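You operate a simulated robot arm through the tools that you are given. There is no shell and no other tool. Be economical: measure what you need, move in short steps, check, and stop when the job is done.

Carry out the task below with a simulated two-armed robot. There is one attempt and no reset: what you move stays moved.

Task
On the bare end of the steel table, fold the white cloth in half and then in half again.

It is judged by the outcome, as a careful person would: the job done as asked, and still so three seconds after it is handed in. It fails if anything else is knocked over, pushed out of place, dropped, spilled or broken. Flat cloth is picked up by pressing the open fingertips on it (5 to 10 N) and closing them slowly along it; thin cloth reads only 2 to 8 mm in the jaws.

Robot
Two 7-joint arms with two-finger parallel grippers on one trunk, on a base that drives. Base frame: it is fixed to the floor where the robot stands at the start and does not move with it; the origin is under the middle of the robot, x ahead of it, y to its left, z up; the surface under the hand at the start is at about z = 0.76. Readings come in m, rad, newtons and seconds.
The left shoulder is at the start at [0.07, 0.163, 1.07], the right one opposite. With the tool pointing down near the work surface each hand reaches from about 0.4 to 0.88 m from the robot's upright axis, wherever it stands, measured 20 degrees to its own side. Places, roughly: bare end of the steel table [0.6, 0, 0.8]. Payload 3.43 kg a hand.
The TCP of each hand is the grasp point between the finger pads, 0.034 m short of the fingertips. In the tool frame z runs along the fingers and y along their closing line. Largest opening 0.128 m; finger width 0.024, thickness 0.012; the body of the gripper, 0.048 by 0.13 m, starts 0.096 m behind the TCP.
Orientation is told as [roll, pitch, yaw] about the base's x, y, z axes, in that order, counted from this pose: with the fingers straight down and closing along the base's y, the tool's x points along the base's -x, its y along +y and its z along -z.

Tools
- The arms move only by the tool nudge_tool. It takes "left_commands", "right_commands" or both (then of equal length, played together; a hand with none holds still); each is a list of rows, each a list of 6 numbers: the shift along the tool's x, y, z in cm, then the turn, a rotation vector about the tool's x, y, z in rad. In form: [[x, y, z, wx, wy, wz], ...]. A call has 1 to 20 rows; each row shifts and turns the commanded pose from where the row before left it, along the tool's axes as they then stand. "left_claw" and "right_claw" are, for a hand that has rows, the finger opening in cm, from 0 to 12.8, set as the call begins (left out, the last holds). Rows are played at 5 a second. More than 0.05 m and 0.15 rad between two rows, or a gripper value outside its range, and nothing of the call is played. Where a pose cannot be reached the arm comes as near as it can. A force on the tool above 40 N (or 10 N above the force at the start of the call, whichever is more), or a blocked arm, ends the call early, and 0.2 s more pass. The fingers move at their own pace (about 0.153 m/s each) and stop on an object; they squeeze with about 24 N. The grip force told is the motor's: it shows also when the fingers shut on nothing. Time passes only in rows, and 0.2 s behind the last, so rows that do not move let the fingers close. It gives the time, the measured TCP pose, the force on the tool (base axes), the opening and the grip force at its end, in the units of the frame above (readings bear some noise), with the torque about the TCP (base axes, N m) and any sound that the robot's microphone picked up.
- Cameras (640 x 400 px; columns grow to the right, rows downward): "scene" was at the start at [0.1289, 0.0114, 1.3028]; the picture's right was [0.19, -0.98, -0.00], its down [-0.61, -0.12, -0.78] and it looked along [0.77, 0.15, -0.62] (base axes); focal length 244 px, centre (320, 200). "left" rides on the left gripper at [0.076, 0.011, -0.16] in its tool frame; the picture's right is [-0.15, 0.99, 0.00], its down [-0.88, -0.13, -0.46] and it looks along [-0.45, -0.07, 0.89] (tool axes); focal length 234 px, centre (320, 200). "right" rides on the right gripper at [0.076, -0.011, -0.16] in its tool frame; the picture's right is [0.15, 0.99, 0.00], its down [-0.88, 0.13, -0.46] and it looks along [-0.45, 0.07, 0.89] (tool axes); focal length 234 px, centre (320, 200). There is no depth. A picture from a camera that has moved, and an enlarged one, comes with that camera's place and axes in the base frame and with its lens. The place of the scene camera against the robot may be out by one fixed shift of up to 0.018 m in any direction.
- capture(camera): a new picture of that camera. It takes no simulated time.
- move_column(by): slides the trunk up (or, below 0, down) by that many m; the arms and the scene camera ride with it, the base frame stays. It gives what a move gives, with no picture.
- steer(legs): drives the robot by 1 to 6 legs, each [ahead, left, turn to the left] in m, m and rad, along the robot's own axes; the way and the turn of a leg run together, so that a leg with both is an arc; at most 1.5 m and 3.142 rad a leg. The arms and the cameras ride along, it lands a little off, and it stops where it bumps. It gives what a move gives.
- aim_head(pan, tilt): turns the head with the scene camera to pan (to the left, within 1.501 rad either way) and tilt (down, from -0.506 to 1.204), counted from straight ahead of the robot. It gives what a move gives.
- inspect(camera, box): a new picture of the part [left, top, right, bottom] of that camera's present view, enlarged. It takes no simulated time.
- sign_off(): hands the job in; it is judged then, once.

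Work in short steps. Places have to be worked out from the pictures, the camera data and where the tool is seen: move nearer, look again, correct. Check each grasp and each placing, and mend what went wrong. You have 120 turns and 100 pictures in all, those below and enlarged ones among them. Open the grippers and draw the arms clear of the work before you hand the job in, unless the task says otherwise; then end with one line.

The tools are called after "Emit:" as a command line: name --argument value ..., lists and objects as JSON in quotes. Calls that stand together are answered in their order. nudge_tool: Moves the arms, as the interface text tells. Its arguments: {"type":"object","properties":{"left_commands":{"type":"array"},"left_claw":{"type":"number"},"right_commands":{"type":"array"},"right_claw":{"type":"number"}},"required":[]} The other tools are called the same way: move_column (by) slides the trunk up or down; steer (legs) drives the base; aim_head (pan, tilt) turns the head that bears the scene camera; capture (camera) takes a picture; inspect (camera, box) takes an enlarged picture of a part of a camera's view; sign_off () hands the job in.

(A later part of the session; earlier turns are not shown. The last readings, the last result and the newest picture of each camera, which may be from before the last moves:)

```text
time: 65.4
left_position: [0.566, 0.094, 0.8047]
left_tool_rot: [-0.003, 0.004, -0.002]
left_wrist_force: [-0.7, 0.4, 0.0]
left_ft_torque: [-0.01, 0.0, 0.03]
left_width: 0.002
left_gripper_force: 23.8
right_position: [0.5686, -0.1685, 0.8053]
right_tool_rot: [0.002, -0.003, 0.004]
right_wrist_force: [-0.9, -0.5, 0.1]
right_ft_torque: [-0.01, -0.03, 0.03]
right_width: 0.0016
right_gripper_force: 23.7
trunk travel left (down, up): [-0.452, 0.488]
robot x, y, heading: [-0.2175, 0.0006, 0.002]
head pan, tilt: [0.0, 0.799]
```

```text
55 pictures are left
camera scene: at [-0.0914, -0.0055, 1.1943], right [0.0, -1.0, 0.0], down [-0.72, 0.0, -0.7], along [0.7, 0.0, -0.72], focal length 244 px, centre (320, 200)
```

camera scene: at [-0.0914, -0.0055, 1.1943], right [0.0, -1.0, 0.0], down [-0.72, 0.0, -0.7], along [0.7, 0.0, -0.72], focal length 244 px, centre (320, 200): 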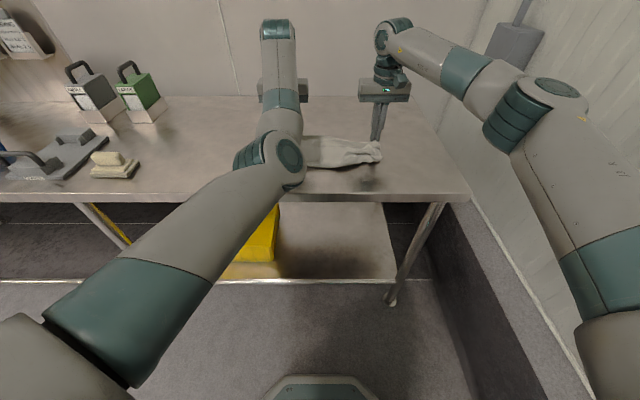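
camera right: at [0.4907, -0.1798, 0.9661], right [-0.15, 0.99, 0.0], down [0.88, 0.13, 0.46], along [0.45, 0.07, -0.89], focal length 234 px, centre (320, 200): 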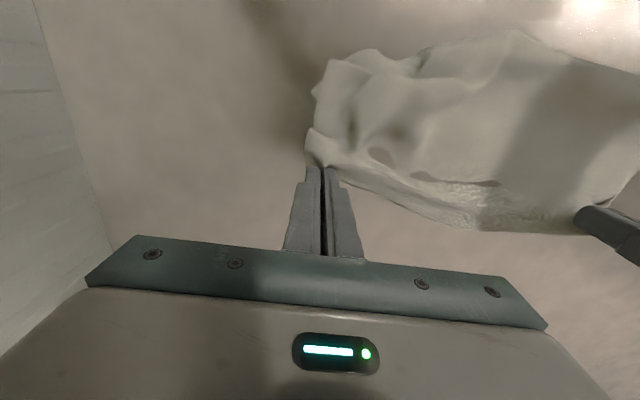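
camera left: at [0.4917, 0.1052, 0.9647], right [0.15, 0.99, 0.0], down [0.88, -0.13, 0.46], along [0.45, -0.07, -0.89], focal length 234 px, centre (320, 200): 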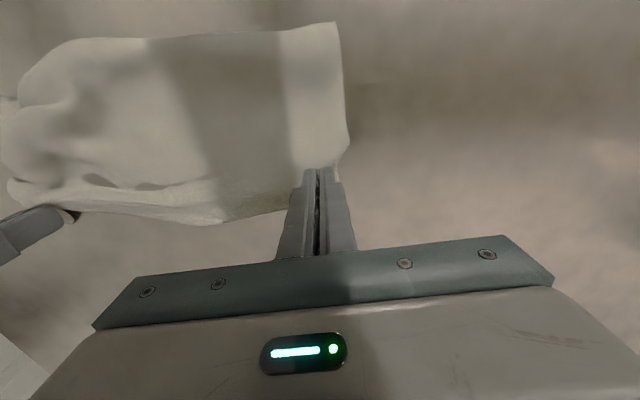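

The right half is crumpled underneath, so this isn't good enough. I'll lift it all again with the trunk, spread the hands for a tauter top edge, and re-lay it in finer steps.

Emit:
move_column --by 0.28

Emit:
nudge_tool --right_commands '[[0, -0.4, 0, 0, 0, 0], [0, -0.4, 0, 0, 0, 0], [0, -0.4, 0, 0, 0, 0], [0, 0, 0, 0, 0, 0]]'

Emit:
inspect --camera "scene" --box '[240, 60, 440, 250]'

Emit:
capture --camera "right"

```text
time: 68.2
left_position: [0.567, 0.0949, 1.0854]
left_tool_rot: [-0.001, 0.002, -0.001]
left_wrist_force: [0.3, 0.5, 0.9]
left_ft_torque: [0.02, -0.01, 0.03]
left_width: 0.0017
left_gripper_force: 24.2
right_position: [0.5666, -0.1678, 1.086]
right_tool_rot: [0.001, 0.0, 0.004]
right_wrist_force: [-0.5, 1.0, 0.2]
right_ft_torque: [-0.01, 0.04, 0.01]
right_width: 0.0019
right_gripper_force: 24.2
trunk travel left (down, up): [-0.732, 0.208]
robot x, y, heading: [-0.2153, 0.0011, 0.0]
head pan, tilt: [0.0, 0.799]
```

```text
time: 69.2
left_position: [0.5679, 0.0942, 1.0861]
left_tool_rot: [-0.002, 0.002, -0.002]
left_wrist_force: [0.4, -2.7, -0.4]
left_ft_torque: [-0.06, -0.02, 0.02]
left_width: 0.0018
left_gripper_force: 24.0
right_position: [0.5704, -0.1778, 1.0875]
right_tool_rot: [0.002, -0.001, 0.004]
right_wrist_force: [0.5, 1.7, 0.1]
right_ft_torque: [0.08, -0.03, -0.02]
right_width: 0.0018
right_gripper_force: 23.7
trunk travel left (down, up): [-0.732, 0.208]
robot x, y, heading: [-0.2141, 0.0012, 0.0]
head pan, tilt: [0.0, 0.799]
```

```text
2.11 times, centred on (340, 155) of scene
camera zoom: at [-0.0907, -0.0055, 1.4742], right [0.0, -1.0, 0.0], down [-0.72, 0.0, -0.7], along [0.7, 0.0, -0.72], focal length 514 px, centre (278, 295)
```

zoom: 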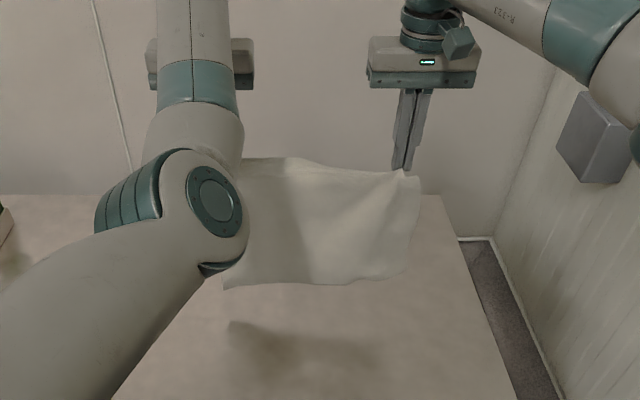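

```text
53 pictures are left
camera right: at [0.4923, -0.1917, 1.2463], right [-0.15, 0.99, 0.0], down [0.88, 0.13, 0.46], along [0.45, 0.07, -0.89], focal length 234 px, centre (320, 200)
```

right: 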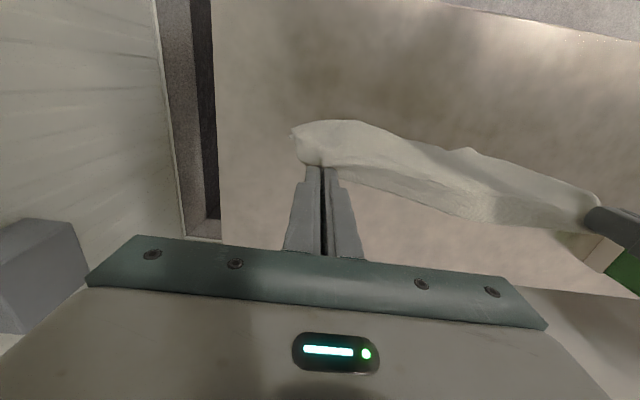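

It recovers nicely and is taut at 2 N. I'll go forward 6 cm, touch down, and lay it in small back-and-down steps so the tail drags toward +x.

Emit:
steer --legs '[[0.06, 0, 0]]'

Emit:
move_column --by -0.07

Emit:
steer --legs '[[-0.04, 0, 0]]'

Emit:
move_column --by -0.015

Emit:
steer --legs '[[-0.025, 0, 0]]'

Emit:
move_column --by -0.015

Emit:
steer --legs '[[-0.02, 0, 0]]'

Emit:
capture --camera "right"

Emit:
inspect --camera "scene" --box '[240, 80, 440, 250]'

```text
time: 70.2
left_position: [0.6224, 0.0941, 1.088]
left_tool_rot: [-0.001, -0.001, -0.002]
left_wrist_force: [-0.5, -2.4, 0.0]
left_ft_torque: [-0.1, -0.02, -0.02]
left_width: 0.0018
left_gripper_force: 23.6
right_position: [0.6238, -0.1799, 1.0891]
right_tool_rot: [0.004, -0.004, 0.004]
right_wrist_force: [0.3, 1.9, 0.3]
right_ft_torque: [0.07, -0.06, -0.04]
right_width: 0.002
right_gripper_force: 23.6
trunk travel left (down, up): [-0.732, 0.208]
robot x, y, heading: [-0.158, -0.0015, 0.007]
head pan, tilt: [0.0, 0.799]
```

```text
time: 71.3
left_position: [0.6246, 0.0939, 1.0166]
left_tool_rot: [-0.001, 0.0, -0.001]
left_wrist_force: [-0.5, -1.8, 0.6]
left_ft_torque: [-0.1, 0.0, 0.01]
left_width: 0.0018
left_gripper_force: 24.2
right_position: [0.6262, -0.1795, 1.0176]
right_tool_rot: [0.003, -0.002, 0.004]
right_wrist_force: [0.0, 1.3, -0.4]
right_ft_torque: [0.09, -0.02, -0.02]
right_width: 0.002
right_gripper_force: 24.5
trunk travel left (down, up): [-0.662, 0.278]
robot x, y, heading: [-0.1576, 0.0019, 0.001]
head pan, tilt: [0.0, 0.799]
```

```text
time: 72.1
left_position: [0.5895, 0.0936, 1.0132]
left_tool_rot: [0.0, 0.004, -0.002]
left_wrist_force: [1.1, -2.3, -0.6]
left_ft_torque: [-0.07, 0.03, -0.01]
left_width: 0.0018
left_gripper_force: 23.7
right_position: [0.5907, -0.1792, 1.0152]
right_tool_rot: [0.002, 0.003, 0.004]
right_wrist_force: [0.9, 3.0, -0.2]
right_ft_torque: [0.1, 0.04, -0.05]
right_width: 0.0018
right_gripper_force: 23.8
trunk travel left (down, up): [-0.662, 0.278]
robot x, y, heading: [-0.1969, 0.0031, 0.001]
head pan, tilt: [0.0, 0.799]
```

```text
time: 72.8
left_position: [0.5869, 0.0937, 1.0003]
left_tool_rot: [-0.001, 0.001, -0.002]
left_wrist_force: [-0.1, -1.8, 0.5]
left_ft_torque: [-0.06, -0.03, 0.01]
left_width: 0.0019
left_gripper_force: 24.4
right_position: [0.5885, -0.1799, 1.003]
right_tool_rot: [0.005, -0.001, 0.004]
right_wrist_force: [0.5, 2.1, 0.3]
right_ft_torque: [0.09, -0.07, 0.0]
right_width: 0.002
right_gripper_force: 23.7
trunk travel left (down, up): [-0.647, 0.293]
robot x, y, heading: [-0.1936, -0.0027, -0.001]
head pan, tilt: [0.0, 0.799]
```

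```text
time: 73.6
left_position: [0.5652, 0.0933, 0.9978]
left_tool_rot: [-0.001, 0.006, -0.002]
left_wrist_force: [0.1, -2.6, -0.2]
left_ft_torque: [-0.04, 0.04, 0.02]
left_width: 0.0017
left_gripper_force: 24.6
right_position: [0.5671, -0.1805, 0.9976]
right_tool_rot: [0.003, 0.004, 0.003]
right_wrist_force: [0.7, 2.3, -0.1]
right_ft_torque: [0.1, 0.04, -0.02]
right_width: 0.0019
right_gripper_force: 24.0
trunk travel left (down, up): [-0.647, 0.293]
robot x, y, heading: [-0.2213, 0.0004, 0.0]
head pan, tilt: [0.0, 0.799]
```

```text
time: 74.2
left_position: [0.5609, 0.0937, 0.9863]
left_tool_rot: [-0.002, 0.001, -0.001]
left_wrist_force: [-0.7, -2.8, -0.7]
left_ft_torque: [-0.05, -0.03, 0.0]
left_width: 0.0017
left_gripper_force: 24.0
right_position: [0.5638, -0.1797, 0.9878]
right_tool_rot: [0.003, -0.001, 0.002]
right_wrist_force: [-0.6, 2.1, 0.1]
right_ft_torque: [0.07, -0.03, 0.0]
right_width: 0.0017
right_gripper_force: 23.6
trunk travel left (down, up): [-0.632, 0.308]
robot x, y, heading: [-0.2203, -0.0011, 0.003]
head pan, tilt: [0.0, 0.799]
```

```text
time: 75.0
left_position: [0.5458, 0.0941, 0.9816]
left_tool_rot: [-0.001, 0.005, 0.0]
left_wrist_force: [-0.2, -2.2, -0.4]
left_ft_torque: [-0.08, 0.04, 0.0]
left_width: 0.0017
left_gripper_force: 24.0
right_position: [0.5454, -0.1796, 0.9841]
right_tool_rot: [0.003, 0.004, 0.004]
right_wrist_force: [1.2, 2.5, -0.4]
right_ft_torque: [0.1, 0.02, -0.01]
right_width: 0.0019
right_gripper_force: 23.8
trunk travel left (down, up): [-0.632, 0.308]
robot x, y, heading: [-0.241, -0.0037, -0.002]
head pan, tilt: [0.0, 0.799]
```

```text
52 pictures are left
camera right: at [0.4702, -0.1924, 1.1435], right [-0.15, 0.99, 0.0], down [0.88, 0.13, 0.45], along [0.45, 0.07, -0.89], focal length 234 px, centre (320, 200)
```

right: 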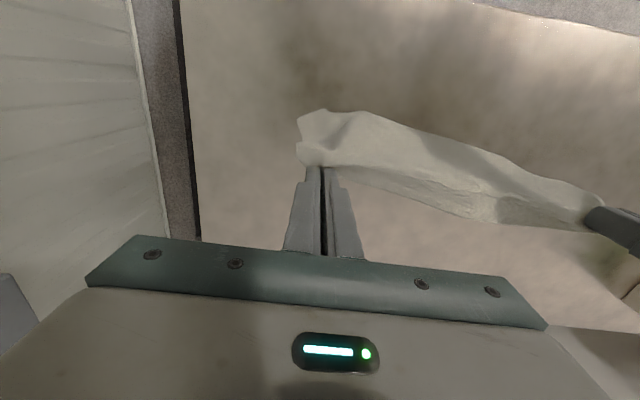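

```text
2.35 times, centred on (340, 165) of scene
camera zoom: at [-0.1123, -0.0059, 1.3737], right [0.0, -1.0, 0.0], down [-0.72, 0.0, -0.7], along [0.7, 0.0, -0.72], focal length 575 px, centre (273, 282)
```

zoom: 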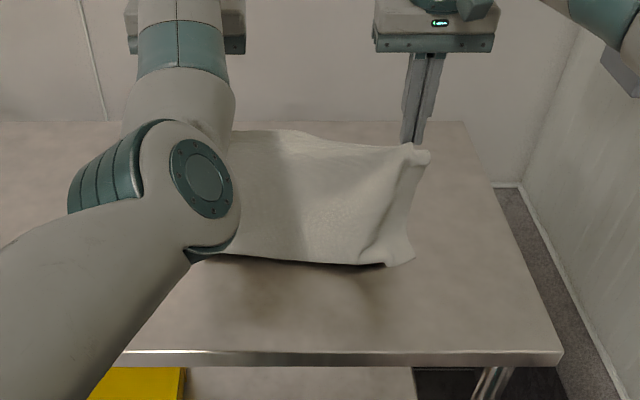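

The right lower corner flares outward because of its pleat. Tilting the right hand would make the cloth leave those fingers straight down, so I'll lift clear, tilt the right by 0.7 rad, and look.

Emit:
move_column --by 0.1

Emit:
nudge_tool --right_commands '[[0.3, 0, 0, 0, -0.1, 0], [0.3, 0, 0, 0, -0.1, 0], [0.3, 0, 0, 0, -0.1, 0], [0.3, 0, 0, 0, -0.1, 0], [0.3, 0, 0, 0, -0.1, 0], [0.3, 0, 0, 0, -0.1, 0], [0.3, 0, 0, 0, -0.1, 0], [0, 0, 0, 0, 0, 0]]'

Emit:
inspect --camera "scene" --box '[240, 80, 440, 250]'

Emit:
capture --camera "left"

```text
time: 76.3
left_position: [0.5423, 0.0958, 1.0828]
left_tool_rot: [-0.002, 0.002, -0.001]
left_wrist_force: [0.0, -1.6, 0.1]
left_ft_torque: [-0.08, 0.01, 0.02]
left_width: 0.0018
left_gripper_force: 23.7
right_position: [0.545, -0.1802, 1.0848]
right_tool_rot: [0.002, 0.0, 0.003]
right_wrist_force: [0.1, 1.3, 0.1]
right_ft_torque: [0.05, -0.04, -0.04]
right_width: 0.0019
right_gripper_force: 23.4
trunk travel left (down, up): [-0.732, 0.208]
robot x, y, heading: [-0.2376, -0.0009, -0.003]
head pan, tilt: [0.0, 0.799]
```

```text
time: 78.1
left_position: [0.5419, 0.0937, 1.0836]
left_tool_rot: [-0.002, 0.004, -0.002]
left_wrist_force: [-0.3, -1.5, 0.2]
left_ft_torque: [-0.05, 0.02, 0.0]
left_width: 0.0018
left_gripper_force: 23.7
right_position: [0.5249, -0.1797, 1.0797]
right_tool_rot: [0.003, -0.7, 0.001]
right_wrist_force: [0.6, 1.8, 0.3]
right_ft_torque: [0.04, -0.01, -0.02]
right_width: 0.002
right_gripper_force: 24.5
trunk travel left (down, up): [-0.732, 0.208]
robot x, y, heading: [-0.2432, 0.0023, -0.002]
head pan, tilt: [0.0, 0.799]
```

```text
2.35 times, centred on (340, 165) of scene
camera zoom: at [-0.115, -0.0053, 1.4742], right [0.0, -1.0, 0.0], down [-0.72, 0.0, -0.7], along [0.7, 0.0, -0.72], focal length 575 px, centre (273, 282)
```

zoom: 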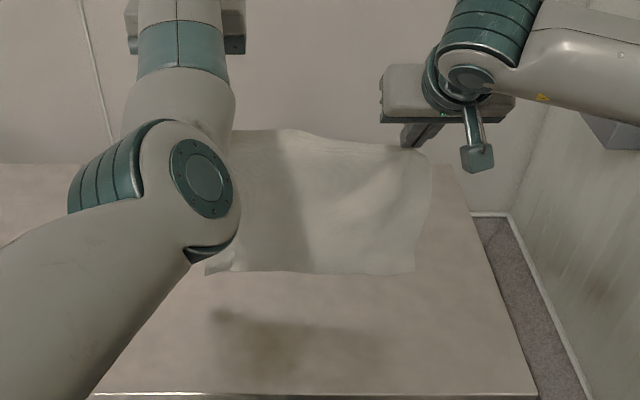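

```text
49 pictures are left
camera left: at [0.468, 0.1051, 1.2434], right [0.15, 0.99, 0.0], down [0.88, -0.13, 0.45], along [0.45, -0.07, -0.89], focal length 234 px, centre (320, 200)
```

left: 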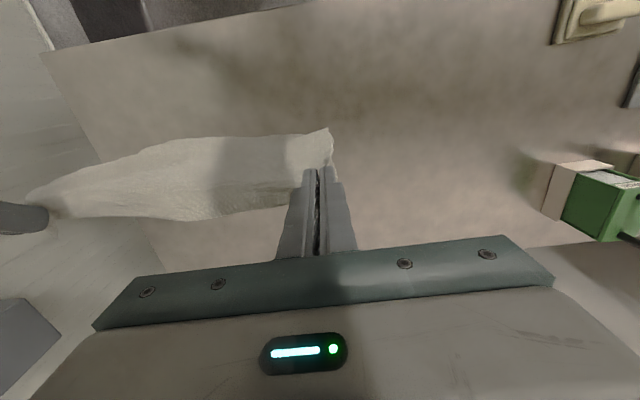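

The right side now hangs flat. I'll repeat the lay-down sequence with this tilt.

Emit:
steer --legs '[[0.08, 0, 0]]'

Emit:
move_column --by -0.065

Emit:
steer --legs '[[-0.04, 0, 0]]'

Emit:
move_column --by -0.015

Emit:
steer --legs '[[-0.025, 0, 0]]'

Emit:
move_column --by -0.015

Emit:
steer --legs '[[-0.02, 0, 0]]'

Emit:
inspect --camera "scene" --box '[240, 80, 440, 250]'

```text
time: 79.2
left_position: [0.6174, 0.094, 1.0851]
left_tool_rot: [-0.002, 0.001, 0.0]
left_wrist_force: [-0.7, -2.1, -0.1]
left_ft_torque: [-0.08, -0.02, 0.03]
left_width: 0.0017
left_gripper_force: 24.0
right_position: [0.6002, -0.1787, 1.0811]
right_tool_rot: [0.002, -0.701, 0.001]
right_wrist_force: [-0.4, 2.4, -0.7]
right_ft_torque: [0.03, 0.02, 0.03]
right_width: 0.0018
right_gripper_force: 24.5
trunk travel left (down, up): [-0.732, 0.208]
robot x, y, heading: [-0.1657, 0.0022, -0.001]
head pan, tilt: [0.0, 0.799]
```

```text
time: 80.2
left_position: [0.6186, 0.0957, 1.0197]
left_tool_rot: [-0.003, 0.001, -0.002]
left_wrist_force: [0.0, -2.2, 0.7]
left_ft_torque: [-0.08, -0.01, 0.0]
left_width: 0.0017
left_gripper_force: 23.9
right_position: [0.5998, -0.1787, 1.0166]
right_tool_rot: [0.003, -0.701, 0.002]
right_wrist_force: [0.9, 1.7, -0.2]
right_ft_torque: [0.04, 0.01, 0.06]
right_width: 0.002
right_gripper_force: 24.3
trunk travel left (down, up): [-0.667, 0.273]
robot x, y, heading: [-0.1658, 0.0009, 0.003]
head pan, tilt: [0.0, 0.799]
```

```text
time: 81.1
left_position: [0.5835, 0.0945, 1.0161]
left_tool_rot: [-0.001, 0.004, 0.0]
left_wrist_force: [-0.3, -0.2, -0.7]
left_ft_torque: [-0.06, 0.03, -0.01]
left_width: 0.0018
left_gripper_force: 23.7
right_position: [0.566, -0.1793, 1.012]
right_tool_rot: [0.002, -0.696, 0.002]
right_wrist_force: [0.3, 2.2, -0.1]
right_ft_torque: [0.05, 0.04, 0.02]
right_width: 0.0019
right_gripper_force: 23.5
trunk travel left (down, up): [-0.667, 0.273]
robot x, y, heading: [-0.2024, 0.0, -0.003]
head pan, tilt: [0.0, 0.799]
```

```text
time: 81.7
left_position: [0.5807, 0.0948, 1.0036]
left_tool_rot: [-0.001, 0.003, -0.001]
left_wrist_force: [-0.1, -1.6, 0.8]
left_ft_torque: [-0.08, 0.0, 0.01]
left_width: 0.0018
left_gripper_force: 23.6
right_position: [0.5621, -0.1788, 1.0015]
right_tool_rot: [0.004, -0.703, 0.003]
right_wrist_force: [-0.2, 1.9, -0.3]
right_ft_torque: [0.02, -0.01, 0.02]
right_width: 0.0021
right_gripper_force: 24.1
trunk travel left (down, up): [-0.652, 0.288]
robot x, y, heading: [-0.2032, -0.0017, 0.001]
head pan, tilt: [0.0, 0.799]
```

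```text
time: 82.5
left_position: [0.559, 0.0955, 1.0006]
left_tool_rot: [0.0, 0.005, -0.002]
left_wrist_force: [-1.0, -2.9, -0.2]
left_ft_torque: [-0.04, 0.05, 0.03]
left_width: 0.0019
left_gripper_force: 23.7
right_position: [0.5412, -0.1789, 0.9974]
right_tool_rot: [0.002, -0.697, 0.004]
right_wrist_force: [1.0, 1.3, -0.5]
right_ft_torque: [0.03, 0.02, 0.02]
right_width: 0.0016
right_gripper_force: 23.6
trunk travel left (down, up): [-0.652, 0.288]
robot x, y, heading: [-0.2252, -0.0012, 0.0]
head pan, tilt: [0.0, 0.799]
```

```text
time: 83.2
left_position: [0.556, 0.0943, 0.9888]
left_tool_rot: [-0.003, 0.003, -0.002]
left_wrist_force: [-0.2, -2.0, 0.3]
left_ft_torque: [-0.06, -0.04, 0.01]
left_width: 0.002
left_gripper_force: 23.9
right_position: [0.5373, -0.1784, 0.9846]
right_tool_rot: [0.003, -0.7, 0.004]
right_wrist_force: [-0.3, 2.4, 0.5]
right_ft_torque: [0.04, 0.03, -0.01]
right_width: 0.0018
right_gripper_force: 24.4
trunk travel left (down, up): [-0.637, 0.303]
robot x, y, heading: [-0.228, -0.0013, 0.005]
head pan, tilt: [0.0, 0.799]
```

```text
time: 83.9
left_position: [0.5387, 0.0954, 0.9859]
left_tool_rot: [-0.003, 0.007, -0.001]
left_wrist_force: [0.0, -1.2, -0.5]
left_ft_torque: [-0.08, 0.0, 0.04]
left_width: 0.0018
left_gripper_force: 24.2
right_position: [0.5216, -0.1785, 0.9818]
right_tool_rot: [0.004, -0.695, 0.004]
right_wrist_force: [0.0, 1.7, -0.3]
right_ft_torque: [0.04, 0.06, -0.01]
right_width: 0.0018
right_gripper_force: 24.3
trunk travel left (down, up): [-0.637, 0.303]
robot x, y, heading: [-0.245, 0.0031, -0.001]
head pan, tilt: [0.0, 0.799]
```

```text
2.35 times, centred on (340, 165) of scene
camera zoom: at [-0.1176, -0.0058, 1.3788], right [0.0, -1.0, 0.0], down [-0.72, 0.0, -0.7], along [0.7, 0.0, -0.72], focal length 575 px, centre (273, 282)
```

zoom: 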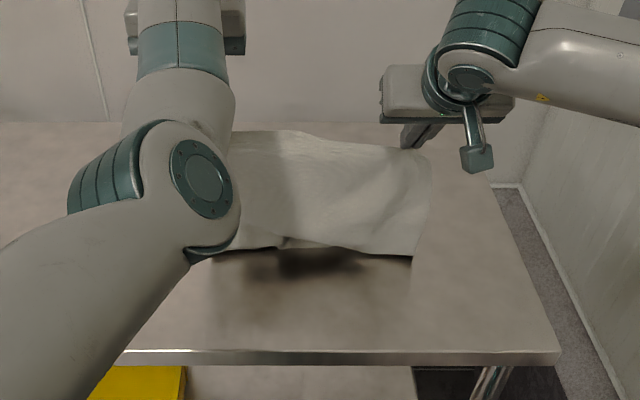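

The whole bottom is now tucked under evenly. I'll continue the same way to the half-way height.

Emit:
move_column --by -0.02

Emit:
steer --legs '[[-0.02, 0, 0]]'

Emit:
move_column --by -0.02

Emit:
steer --legs '[[-0.02, 0, 0]]'

Emit:
move_column --by -0.02

Emit:
steer --legs '[[-0.015, 0, 0]]'

Emit:
inspect --camera "scene" --box '[240, 80, 440, 250]'

Emit:
capture --camera "left"

```text
time: 84.6
left_position: [0.5371, 0.0961, 0.969]
left_tool_rot: [-0.004, 0.004, -0.002]
left_wrist_force: [0.0, -1.3, 0.0]
left_ft_torque: [-0.08, -0.03, 0.01]
left_width: 0.0019
left_gripper_force: 23.7
right_position: [0.5195, -0.178, 0.9636]
right_tool_rot: [0.005, -0.7, 0.005]
right_wrist_force: [0.9, 2.1, -0.4]
right_ft_torque: [0.05, 0.01, 0.05]
right_width: 0.0017
right_gripper_force: 23.6
trunk travel left (down, up): [-0.617, 0.323]
robot x, y, heading: [-0.248, -0.0028, -0.002]
head pan, tilt: [0.0, 0.799]
```

```text
time: 85.4
left_position: [0.5191, 0.0954, 0.9663]
left_tool_rot: [-0.002, 0.007, -0.001]
left_wrist_force: [-0.2, -2.5, 0.2]
left_ft_torque: [-0.07, 0.04, 0.01]
left_width: 0.002
left_gripper_force: 24.1
right_position: [0.5025, -0.1788, 0.962]
right_tool_rot: [0.005, -0.696, 0.004]
right_wrist_force: [-0.2, 2.3, -0.2]
right_ft_torque: [0.06, 0.01, -0.01]
right_width: 0.0019
right_gripper_force: 24.2
trunk travel left (down, up): [-0.617, 0.323]
robot x, y, heading: [-0.2631, -0.0004, 0.004]
head pan, tilt: [0.0, 0.799]
```

```text
time: 86.1
left_position: [0.5165, 0.0968, 0.9485]
left_tool_rot: [-0.005, 0.004, 0.0]
left_wrist_force: [0.1, -1.5, 0.6]
left_ft_torque: [-0.04, 0.0, -0.03]
left_width: 0.0017
left_gripper_force: 24.3
right_position: [0.4994, -0.1789, 0.9453]
right_tool_rot: [0.004, -0.698, 0.006]
right_wrist_force: [-0.3, 1.6, 0.1]
right_ft_torque: [0.06, 0.01, 0.0]
right_width: 0.0019
right_gripper_force: 23.7
trunk travel left (down, up): [-0.597, 0.343]
robot x, y, heading: [-0.2658, 0.0009, 0.007]
head pan, tilt: [0.0, 0.799]
```

```text
time: 86.9
left_position: [0.4981, 0.0948, 0.9463]
left_tool_rot: [-0.001, 0.008, 0.0]
left_wrist_force: [0.4, -2.4, 0.1]
left_ft_torque: [-0.1, -0.01, 0.0]
left_width: 0.0017
left_gripper_force: 24.1
right_position: [0.4813, -0.1788, 0.9423]
right_tool_rot: [0.004, -0.696, 0.004]
right_wrist_force: [0.4, 2.1, 0.5]
right_ft_torque: [0.05, -0.02, 0.0]
right_width: 0.0021
right_gripper_force: 23.4
trunk travel left (down, up): [-0.597, 0.343]
robot x, y, heading: [-0.2869, 0.0024, 0.004]
head pan, tilt: [0.0, 0.799]
```

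```text
time: 87.5
left_position: [0.4963, 0.0956, 0.9283]
left_tool_rot: [-0.003, 0.005, 0.001]
left_wrist_force: [-0.8, -2.2, -0.4]
left_ft_torque: [-0.07, -0.04, -0.02]
left_width: 0.0018
left_gripper_force: 24.2
right_position: [0.4794, -0.1779, 0.9249]
right_tool_rot: [0.004, -0.701, 0.002]
right_wrist_force: [-0.1, 1.6, -0.2]
right_ft_torque: [0.05, 0.0, 0.0]
right_width: 0.002
right_gripper_force: 23.7
trunk travel left (down, up): [-0.577, 0.363]
robot x, y, heading: [-0.2854, -0.0005, -0.005]
head pan, tilt: [0.0, 0.799]
```

```text
time: 88.3
left_position: [0.4841, 0.0956, 0.9258]
left_tool_rot: [-0.004, 0.006, 0.0]
left_wrist_force: [-0.1, -2.7, 0.4]
left_ft_torque: [-0.06, 0.01, 0.01]
left_width: 0.0019
left_gripper_force: 23.9
right_position: [0.4653, -0.1783, 0.922]
right_tool_rot: [0.003, -0.697, 0.005]
right_wrist_force: [0.1, 1.2, -0.3]
right_ft_torque: [0.09, 0.01, 0.04]
right_width: 0.0017
right_gripper_force: 23.8
trunk travel left (down, up): [-0.577, 0.363]
robot x, y, heading: [-0.3008, -0.0017, 0.004]
head pan, tilt: [0.0, 0.799]
```

```text
2.35 times, centred on (340, 165) of scene
camera zoom: at [-0.1734, -0.0059, 1.3189], right [0.0, -1.0, 0.0], down [-0.72, 0.0, -0.7], along [0.7, 0.0, -0.72], focal length 575 px, centre (273, 282)
```

zoom: 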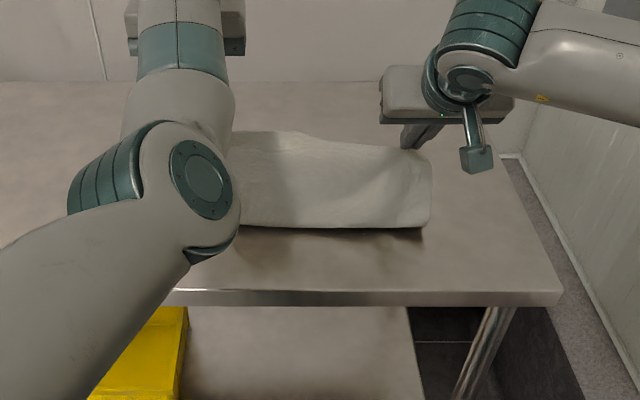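

```text
46 pictures are left
camera left: at [0.4094, 0.1058, 1.0859], right [0.15, 0.99, 0.0], down [0.88, -0.13, 0.45], along [0.44, -0.07, -0.89], focal length 234 px, centre (320, 200)
```

left: 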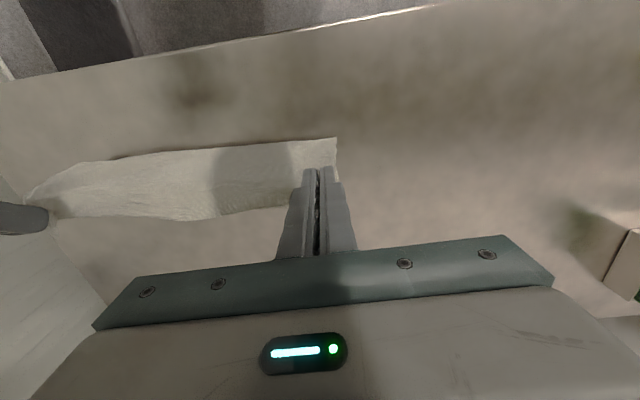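

The fold is straight and even, at half height. Now I'll arc forward and down to bring the held edge over the free edge.

Emit:
steer --legs '[[0.035, 0, 0]]'

Emit:
move_column --by -0.02

Emit:
steer --legs '[[0.03, 0, 0]]'

Emit:
move_column --by -0.03

Emit:
steer --legs '[[0.02, 0, 0]]'

Emit:
move_column --by -0.025

Emit:
inspect --camera "scene" --box '[240, 80, 440, 250]'

Emit:
capture --camera "left"

```text
time: 89.2
left_position: [0.517, 0.0954, 0.9266]
left_tool_rot: [-0.004, 0.005, -0.001]
left_wrist_force: [0.2, -1.9, -0.5]
left_ft_torque: [-0.05, 0.04, -0.02]
left_width: 0.0021
left_gripper_force: 23.6
right_position: [0.4987, -0.1782, 0.9238]
right_tool_rot: [0.004, -0.698, 0.003]
right_wrist_force: [-0.4, 0.8, 0.1]
right_ft_torque: [0.07, -0.01, 0.01]
right_width: 0.0018
right_gripper_force: 24.0
trunk travel left (down, up): [-0.577, 0.363]
robot x, y, heading: [-0.2671, 0.0004, -0.002]
head pan, tilt: [0.0, 0.799]
```

```text
time: 89.8
left_position: [0.5161, 0.0951, 0.9067]
left_tool_rot: [-0.003, 0.007, -0.002]
left_wrist_force: [-1.6, -1.9, 0.2]
left_ft_torque: [-0.08, 0.0, 0.03]
left_width: 0.0018
left_gripper_force: 24.6
right_position: [0.5001, -0.1784, 0.9033]
right_tool_rot: [0.002, -0.698, 0.002]
right_wrist_force: [0.1, 2.1, -0.6]
right_ft_torque: [0.04, 0.0, -0.02]
right_width: 0.0016
right_gripper_force: 24.2
trunk travel left (down, up): [-0.557, 0.383]
robot x, y, heading: [-0.2677, -0.0033, 0.004]
head pan, tilt: [0.0, 0.799]
```

```text
time: 90.7
left_position: [0.5453, 0.0944, 0.9077]
left_tool_rot: [-0.002, 0.005, -0.002]
left_wrist_force: [0.2, -2.1, 0.5]
left_ft_torque: [-0.06, 0.0, 0.03]
left_width: 0.0019
left_gripper_force: 24.4
right_position: [0.5279, -0.1791, 0.9045]
right_tool_rot: [0.002, -0.698, 0.002]
right_wrist_force: [0.4, 2.5, 0.4]
right_ft_torque: [0.0, 0.0, 0.0]
right_width: 0.0018
right_gripper_force: 23.5
trunk travel left (down, up): [-0.557, 0.383]
robot x, y, heading: [-0.2406, 0.0017, 0.003]
head pan, tilt: [0.0, 0.799]
```

```text
time: 91.4
left_position: [0.544, 0.0945, 0.8788]
left_tool_rot: [-0.005, 0.006, -0.003]
left_wrist_force: [-0.7, -1.4, 0.0]
left_ft_torque: [-0.05, -0.03, 0.0]
left_width: 0.0016
left_gripper_force: 23.8
right_position: [0.5266, -0.1788, 0.8738]
right_tool_rot: [0.003, -0.7, 0.002]
right_wrist_force: [0.5, 2.1, 0.3]
right_ft_torque: [0.05, -0.03, -0.04]
right_width: 0.0018
right_gripper_force: 24.1
trunk travel left (down, up): [-0.527, 0.413]
robot x, y, heading: [-0.2351, 0.0002, -0.002]
head pan, tilt: [0.0, 0.799]
```

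```text
time: 92.2
left_position: [0.5658, 0.0936, 0.8779]
left_tool_rot: [-0.004, 0.006, -0.003]
left_wrist_force: [-0.4, -1.3, 0.4]
left_ft_torque: [-0.09, 0.02, 0.02]
left_width: 0.002
left_gripper_force: 24.1
right_position: [0.5461, -0.1788, 0.8743]
right_tool_rot: [0.003, -0.697, 0.004]
right_wrist_force: [0.0, 2.1, -0.1]
right_ft_torque: [0.05, -0.06, 0.02]
right_width: 0.0017
right_gripper_force: 23.7
trunk travel left (down, up): [-0.527, 0.413]
robot x, y, heading: [-0.2187, -0.0025, -0.002]
head pan, tilt: [0.0, 0.799]
```

```text
time: 92.9
left_position: [0.5644, 0.0932, 0.8531]
left_tool_rot: [-0.004, 0.005, -0.004]
left_wrist_force: [-0.1, -1.3, 0.9]
left_ft_torque: [-0.03, -0.01, 0.06]
left_width: 0.0019
left_gripper_force: 23.9
right_position: [0.5473, -0.1783, 0.8503]
right_tool_rot: [0.004, -0.701, 0.004]
right_wrist_force: [0.9, 1.4, 0.6]
right_ft_torque: [0.01, -0.02, 0.03]
right_width: 0.002
right_gripper_force: 24.2
trunk travel left (down, up): [-0.502, 0.438]
robot x, y, heading: [-0.2179, -0.0021, 0.001]
head pan, tilt: [0.0, 0.799]
```

```text
2.35 times, centred on (340, 165) of scene
camera zoom: at [-0.093, -0.0057, 1.2443], right [0.0, -1.0, 0.0], down [-0.72, 0.0, -0.7], along [0.7, 0.0, -0.72], focal length 575 px, centre (273, 282)
```

zoom: 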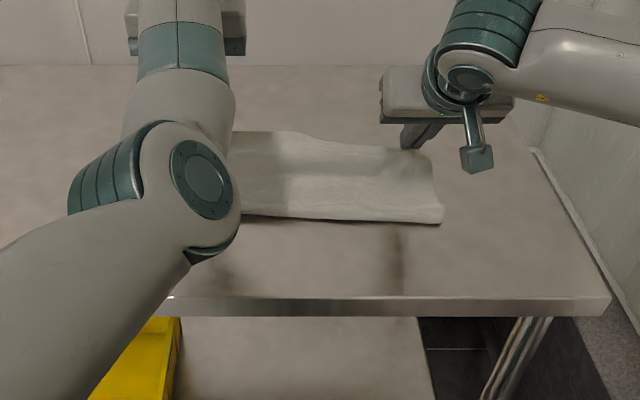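

```text
44 pictures are left
camera left: at [0.4903, 0.1047, 1.0125], right [0.15, 0.99, 0.0], down [0.88, -0.13, 0.45], along [0.45, -0.07, -0.89], focal length 234 px, centre (320, 200)
```

left: 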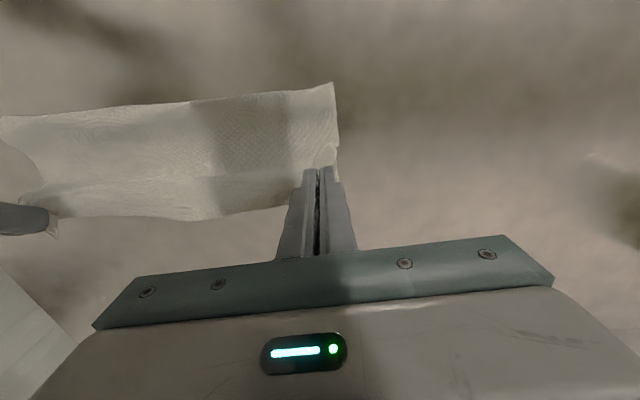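

The fold is clean with its line at x about 0.485. I'll go forward another 3.5 cm while lowering, then straighten the right hand.

Emit:
steer --legs '[[0.02, 0, 0]]'

Emit:
move_column --by -0.03

Emit:
steer --legs '[[0.015, 0, 0]]'

Emit:
nudge_tool --right_commands '[[-0.25, 0, 0.15, 0, 0.1, 0], [-0.25, 0, 0.15, 0, 0.1, 0], [-0.25, 0, 0.1, 0, 0.1, 0], [-0.3, 0, 0.1, 0, 0.1, 0], [-0.3, 0, 0, 0, 0.1, 0], [-0.3, 0, 0, 0, 0.1, 0], [-0.3, 0, 0, 0, 0.1, 0], [0, 0, 0, 0, 0, 0]]'

Emit:
capture --camera "left"

Emit:
capture --camera "right"

```text
time: 93.7
left_position: [0.5839, 0.0927, 0.8535]
left_tool_rot: [-0.002, 0.005, -0.003]
left_wrist_force: [0.2, -2.1, -0.9]
left_ft_torque: [-0.07, 0.04, 0.03]
left_width: 0.0018
left_gripper_force: 24.3
right_position: [0.5665, -0.1794, 0.8489]
right_tool_rot: [0.005, -0.699, 0.003]
right_wrist_force: [0.6, 1.7, 0.3]
right_ft_torque: [0.02, -0.01, 0.0]
right_width: 0.002
right_gripper_force: 24.1
trunk travel left (down, up): [-0.502, 0.438]
robot x, y, heading: [-0.1945, -0.0005, -0.001]
head pan, tilt: [0.0, 0.799]
```

```text
time: 94.4
left_position: [0.5832, 0.0927, 0.8224]
left_tool_rot: [-0.005, 0.004, -0.004]
left_wrist_force: [-1.4, -1.2, 0.6]
left_ft_torque: [-0.01, 0.01, -0.02]
left_width: 0.002
left_gripper_force: 24.2
right_position: [0.5652, -0.1804, 0.819]
right_tool_rot: [0.003, -0.701, 0.001]
right_wrist_force: [-0.8, 1.2, 0.9]
right_ft_torque: [0.0, -0.01, 0.0]
right_width: 0.0017
right_gripper_force: 23.3
trunk travel left (down, up): [-0.472, 0.468]
robot x, y, heading: [-0.1972, 0.0011, -0.001]
head pan, tilt: [0.0, 0.799]
```

```text
time: 95.2
left_position: [0.5983, 0.0935, 0.8219]
left_tool_rot: [-0.005, 0.008, -0.004]
left_wrist_force: [0.4, -1.3, -0.4]
left_ft_torque: [-0.03, 0.06, -0.01]
left_width: 0.0019
left_gripper_force: 23.9
right_position: [0.582, -0.1786, 0.8186]
right_tool_rot: [0.003, -0.698, 0.001]
right_wrist_force: [0.7, 2.0, -0.4]
right_ft_torque: [0.05, -0.05, 0.0]
right_width: 0.0019
right_gripper_force: 24.2
trunk travel left (down, up): [-0.472, 0.468]
robot x, y, heading: [-0.1857, -0.0007, 0.001]
head pan, tilt: [0.0, 0.799]
```

```text
time: 97.0
left_position: [0.5989, 0.0926, 0.823]
left_tool_rot: [-0.002, 0.005, -0.003]
left_wrist_force: [0.3, -1.7, 0.2]
left_ft_torque: [0.02, 0.01, 0.01]
left_width: 0.0019
left_gripper_force: 24.3
right_position: [0.6014, -0.179, 0.8235]
right_tool_rot: [0.005, 0.0, 0.005]
right_wrist_force: [0.4, 0.0, 0.4]
right_ft_torque: [0.03, -0.01, 0.02]
right_width: 0.0021
right_gripper_force: 23.8
trunk travel left (down, up): [-0.472, 0.468]
robot x, y, heading: [-0.1823, -0.0003, -0.004]
head pan, tilt: [0.0, 0.799]
```

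```text
43 pictures are left
camera left: at [0.5245, 0.104, 0.9823], right [0.15, 0.99, 0.0], down [0.88, -0.13, 0.45], along [0.45, -0.07, -0.89], focal length 234 px, centre (320, 200)
```

left: 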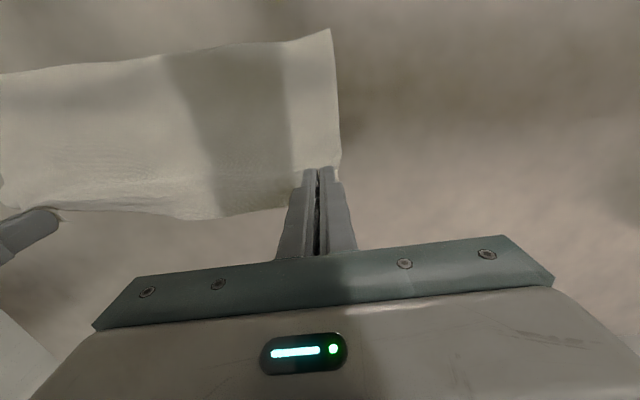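

```text
42 pictures are left
camera right: at [0.5258, -0.1913, 0.982], right [-0.15, 0.99, 0.0], down [0.88, 0.13, 0.45], along [0.45, 0.07, -0.89], focal length 234 px, centre (320, 200)
```

right: 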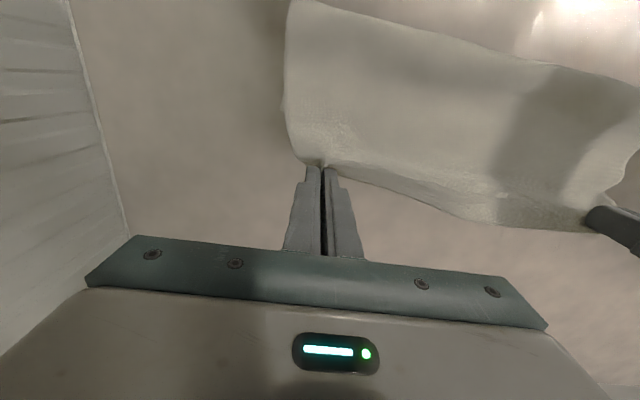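

Excellent. I'll lower to the table and check the force.

Emit:
move_column --by -0.022

Emit:
nudge_tool --left_commands '[[0, 0, 0.2, 0, 0, 0], [0, 0, 0, 0, 0, 0]]' --right_commands '[[0, 0, 0.2, 0, 0, 0], [0, 0, 0, 0, 0, 0]]'

```text
time: 97.7
left_position: [0.5997, 0.0946, 0.8019]
left_tool_rot: [-0.003, 0.003, -0.003]
left_wrist_force: [0.3, -1.5, 0.4]
left_ft_torque: [-0.01, -0.03, 0.02]
left_width: 0.0021
left_gripper_force: 24.0
right_position: [0.6017, -0.1771, 0.8006]
right_tool_rot: [0.003, 0.0, 0.006]
right_wrist_force: [-0.3, 0.2, -0.6]
right_ft_torque: [0.04, -0.01, -0.04]
right_width: 0.002
right_gripper_force: 24.0
trunk travel left (down, up): [-0.45, 0.49]
robot x, y, heading: [-0.1846, 0.0008, 0.003]
head pan, tilt: [0.0, 0.799]
```

```text
time: 98.3
left_position: [0.5994, 0.095, 0.7981]
left_tool_rot: [-0.003, 0.006, -0.003]
left_wrist_force: [-0.5, -1.8, 0.8]
left_ft_torque: [-0.05, 0.01, 0.0]
left_width: 0.0019
left_gripper_force: 24.2
right_position: [0.6021, -0.1786, 0.7991]
right_tool_rot: [0.003, 0.0, 0.005]
right_wrist_force: [0.9, 2.1, 0.3]
right_ft_torque: [0.08, 0.0, -0.08]
right_width: 0.0019
right_gripper_force: 24.1
trunk travel left (down, up): [-0.45, 0.49]
robot x, y, heading: [-0.1825, 0.0027, 0.004]
head pan, tilt: [0.0, 0.799]
```

I'll move another 1.5 mm down to light contact, then open slowly to 3 cm so the pleats spread.

Emit:
nudge_tool --left_commands '[[0, 0, 0.15, 0, 0, 0], [0, 0, 0, 0, 0, 0]]' --right_commands '[[0, 0, 0.15, 0, 0, 0], [0, 0, 0, 0, 0, 0]]'

Emit:
nudge_tool --left_commands '[[0, 0, 0, 0, 0, 0]]' --right_commands '[[0, 0, 0, 0, 0, 0]]' --left_claw 1 --right_claw 1

Emit:
nudge_tool --left_commands '[[0, 0, 0, 0, 0, 0]]' --right_commands '[[0, 0, 0, 0, 0, 0]]' --left_claw 2 --right_claw 2

Emit:
nudge_tool --left_commands '[[0, 0, 0, 0, 0, 0], [0, 0, 0, 0, 0, 0]]' --right_commands '[[0, 0, 0, 0, 0, 0], [0, 0, 0, 0, 0, 0]]' --left_claw 3 --right_claw 3

Emit:
capture --camera "right"

```text
time: 98.9
left_position: [0.6001, 0.0944, 0.7975]
left_tool_rot: [-0.003, 0.004, -0.004]
left_wrist_force: [1.2, -1.7, 2.5]
left_ft_torque: [-0.04, -0.02, 0.03]
left_width: 0.0019
left_gripper_force: 24.0
right_position: [0.6003, -0.179, 0.7956]
right_tool_rot: [0.004, -0.001, 0.005]
right_wrist_force: [1.1, 1.4, 1.9]
right_ft_torque: [0.03, -0.02, -0.04]
right_width: 0.0019
right_gripper_force: 23.8
trunk travel left (down, up): [-0.45, 0.49]
robot x, y, heading: [-0.1845, -0.0029, -0.002]
head pan, tilt: [0.0, 0.799]
```

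```text
time: 99.3
left_position: [0.5975, 0.0947, 0.7977]
left_tool_rot: [-0.004, 0.007, -0.003]
left_wrist_force: [0.7, -0.6, 1.4]
left_ft_torque: [-0.01, 0.02, -0.01]
left_width: 0.0096
left_gripper_force: 0.1
right_position: [0.6006, -0.1786, 0.7966]
right_tool_rot: [0.004, 0.001, 0.003]
right_wrist_force: [0.0, 0.4, 0.6]
right_ft_torque: [0.01, -0.03, 0.0]
right_width: 0.01
right_gripper_force: 0.0
trunk travel left (down, up): [-0.45, 0.49]
robot x, y, heading: [-0.1847, 0.0001, 0.003]
head pan, tilt: [0.0, 0.799]
```

```text
time: 99.7
left_position: [0.5976, 0.0923, 0.7967]
left_tool_rot: [-0.005, 0.003, -0.003]
left_wrist_force: [-0.2, 0.7, 1.8]
left_ft_torque: [0.03, 0.02, -0.02]
left_width: 0.0198
left_gripper_force: 0.1
right_position: [0.6004, -0.1781, 0.798]
right_tool_rot: [0.004, 0.001, 0.003]
right_wrist_force: [0.0, 0.0, 0.1]
right_ft_torque: [0.06, 0.02, -0.03]
right_width: 0.0201
right_gripper_force: 0.0
trunk travel left (down, up): [-0.45, 0.49]
robot x, y, heading: [-0.1844, -0.0037, 0.001]
head pan, tilt: [0.0, 0.799]
```

```text
time: 100.3
left_position: [0.5991, 0.0945, 0.7972]
left_tool_rot: [-0.003, 0.006, -0.002]
left_wrist_force: [0.0, 0.0, 2.5]
left_ft_torque: [0.03, 0.0, 0.0]
left_width: 0.0302
left_gripper_force: 0.0
right_position: [0.601, -0.178, 0.7971]
right_tool_rot: [0.003, 0.003, 0.005]
right_wrist_force: [-1.4, 0.6, -0.8]
right_ft_torque: [0.0, 0.02, 0.0]
right_width: 0.0302
right_gripper_force: 0.4
trunk travel left (down, up): [-0.45, 0.49]
robot x, y, heading: [-0.1854, -0.0028, 0.007]
head pan, tilt: [0.0, 0.799]
```

```text
41 pictures are left
camera right: at [0.5249, -0.1912, 0.9567], right [-0.15, 0.99, 0.0], down [0.88, 0.13, 0.46], along [0.45, 0.07, -0.89], focal length 234 px, centre (320, 200)
```

right: 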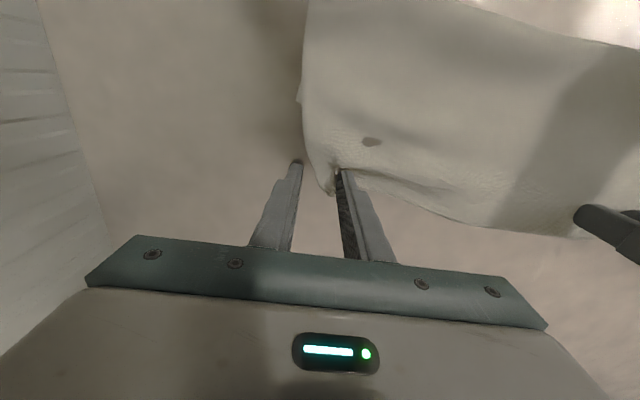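

Released. I'll lift both hands straight up with the trunk and look from all cameras.

Emit:
move_column --by 0.1

Emit:
capture --camera "right"

Emit:
capture --camera "left"

```text
time: 101.6
left_position: [0.5992, 0.0954, 0.8968]
left_tool_rot: [-0.004, 0.006, -0.005]
left_wrist_force: [0.4, -0.1, 1.1]
left_ft_torque: [0.02, 0.02, 0.0]
left_width: 0.0301
left_gripper_force: 0.0
right_position: [0.6015, -0.178, 0.897]
right_tool_rot: [0.003, 0.002, 0.004]
right_wrist_force: [-0.1, -0.2, -0.3]
right_ft_torque: [0.0, -0.01, 0.04]
right_width: 0.0298
right_gripper_force: 0.1
trunk travel left (down, up): [-0.55, 0.39]
robot x, y, heading: [-0.1849, -0.0026, -0.001]
head pan, tilt: [0.0, 0.799]
```

```text
40 pictures are left
camera right: at [0.5254, -0.1913, 1.0562], right [-0.15, 0.99, 0.0], down [0.88, 0.13, 0.45], along [0.45, 0.07, -0.89], focal length 234 px, centre (320, 200)
```

right: 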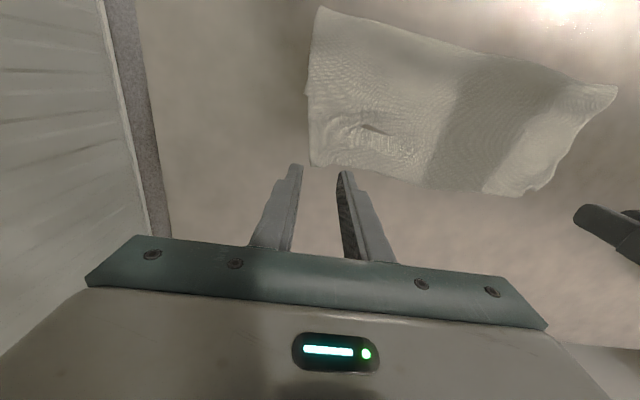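

```text
39 pictures are left
camera left: at [0.5245, 0.1047, 1.0566], right [0.15, 0.99, 0.0], down [0.88, -0.13, 0.45], along [0.45, -0.07, -0.89], focal length 234 px, centre (320, 200)
```

left: 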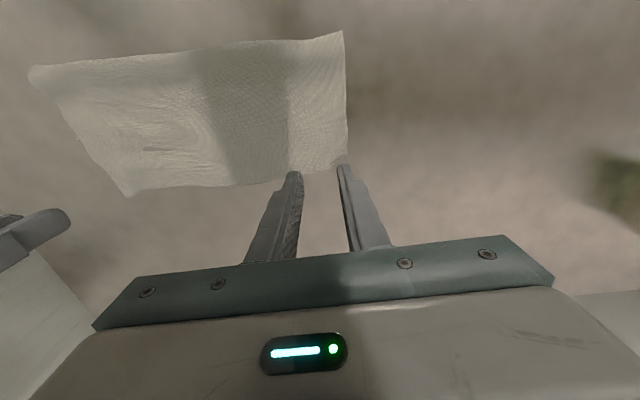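

The first fold is neat. Before the second fold I'll zoom in to see how well the layers line up.

Emit:
inspect --camera "right" --box '[280, 0, 640, 225]'

Emit:
inspect --camera "left" --box '[20, 10, 380, 235]'

```text
1.78 times, centred on (460, 112) of right
camera zoom: at [0.5254, -0.1913, 1.0562], right [-0.15, 0.99, 0.0], down [0.88, 0.13, 0.45], along [0.45, 0.07, -0.89], focal length 416 px, centre (71, 356)
```

zoom: 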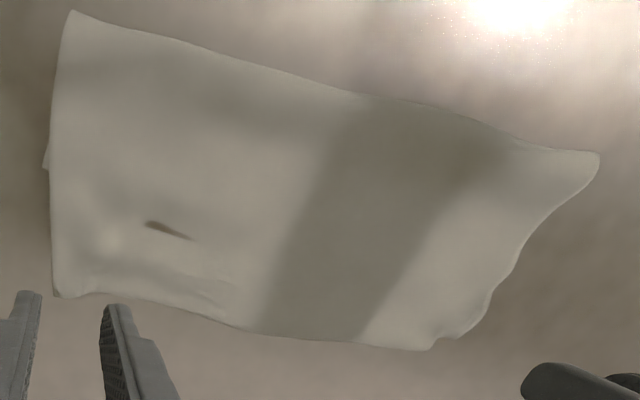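

```text
1.78 times, centred on (200, 122) of left
camera zoom: at [0.5245, 0.1047, 1.0566], right [0.15, 0.99, 0.0], down [0.88, -0.13, 0.45], along [0.45, -0.07, -0.89], focal length 416 px, centre (533, 338)
```

zoom: 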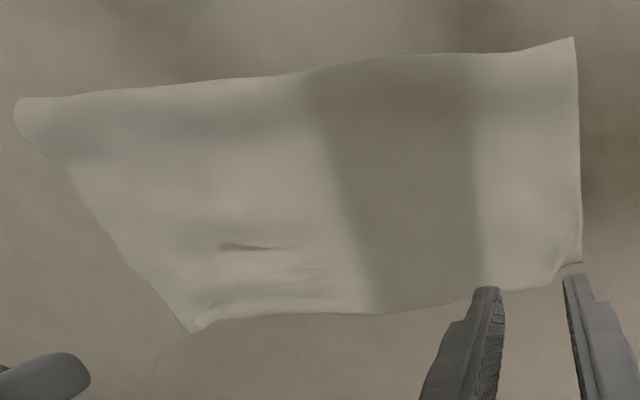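

Both layers line up well. Next is the second fold: right end (y about -0.19) over to the left end (y about 0.128). I'll move the left arm up and out of the way, and raise the right hand and turn it 90° so it closes along x.

Emit:
nudge_tool --left_commands '[[0, 0, -3, 0, 0, 0], [0, 0, -3, 0, 0, 0], [0, 0, -3, 0, 0, 0], [0, 0, -3, 0, 0, 0], [0, 0, -3, 0, 0, 0], [0, 3, -1, 0, 0, 0], [0, 4, 0, 0, 0, 0], [0, 4, 0, 0, 0, 0], [0, 4, 0, 0, 0, 0], [0, 4, 0, 0, 0, 0], [0, 4, 0, 0, 0, 0], [0, 0, 0, 0, 0, 0]]' --right_commands '[[0, 0, -1, 0, 0, 0.13], [0, 0, -1, 0, 0, 0.13], [0, 0, -1, 0, 0, 0.13], [0, 0, 0, 0, 0, 0.13], [0, 0, 0, 0, 0, 0.13], [0, 0, 0, 0, 0, 0.13], [0, 0, 0, 0, 0, 0.13], [0, 0, 0, 0, 0, 0.13], [0, 0, 0, 0, 0, 0.13], [0, 0, 0, 0, 0, 0.13], [0, 0, 0, 0, 0, 0.13], [0, 0, 0, 0, 0, 0.14]]'

Emit:
capture --camera "scene"

Emit:
capture --camera "right"

```text
time: 104.2
left_position: [0.6062, 0.324, 1.0572]
left_tool_rot: [-0.001, 0.007, -0.004]
left_wrist_force: [0.1, -0.7, -0.7]
left_ft_torque: [0.02, 0.01, 0.03]
left_width: 0.0299
left_gripper_force: 0.0
left hand out of reach, approached as far as the arm can: row 2
right_position: [0.6019, -0.1802, 0.9268]
right_tool_rot: [-0.002, 0.002, -1.569]
right_wrist_force: [0.8, -0.3, -0.4]
right_ft_torque: [0.03, -0.02, 0.03]
right_width: 0.03
right_gripper_force: 0.0
trunk travel left (down, up): [-0.55, 0.39]
robot x, y, heading: [-0.1852, 0.0018, 0.001]
head pan, tilt: [0.0, 0.799]
```

```text
36 pictures are left
camera scene: at [-0.0583, -0.007, 1.2922], right [0.0, -1.0, 0.0], down [-0.72, 0.0, -0.7], along [0.7, 0.0, -0.72], focal length 244 px, centre (320, 200)
```

scene: 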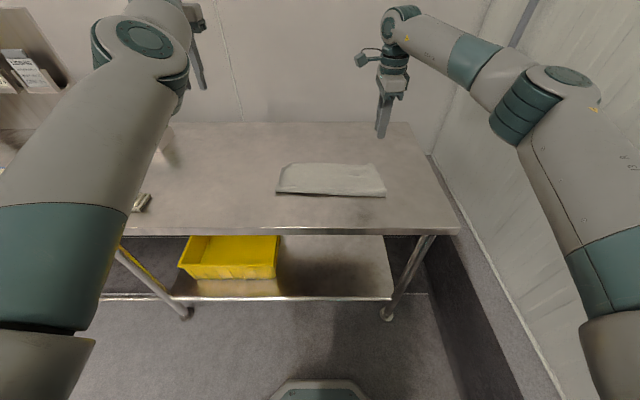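

```text
35 pictures are left
camera right: at [0.5896, -0.1057, 1.0859], right [0.99, 0.15, 0.0], down [0.13, -0.88, 0.45], along [0.07, -0.45, -0.89], focal length 234 px, centre (320, 200)
```

right: 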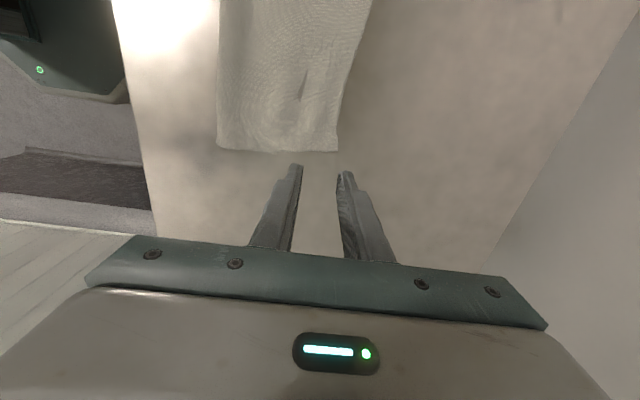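

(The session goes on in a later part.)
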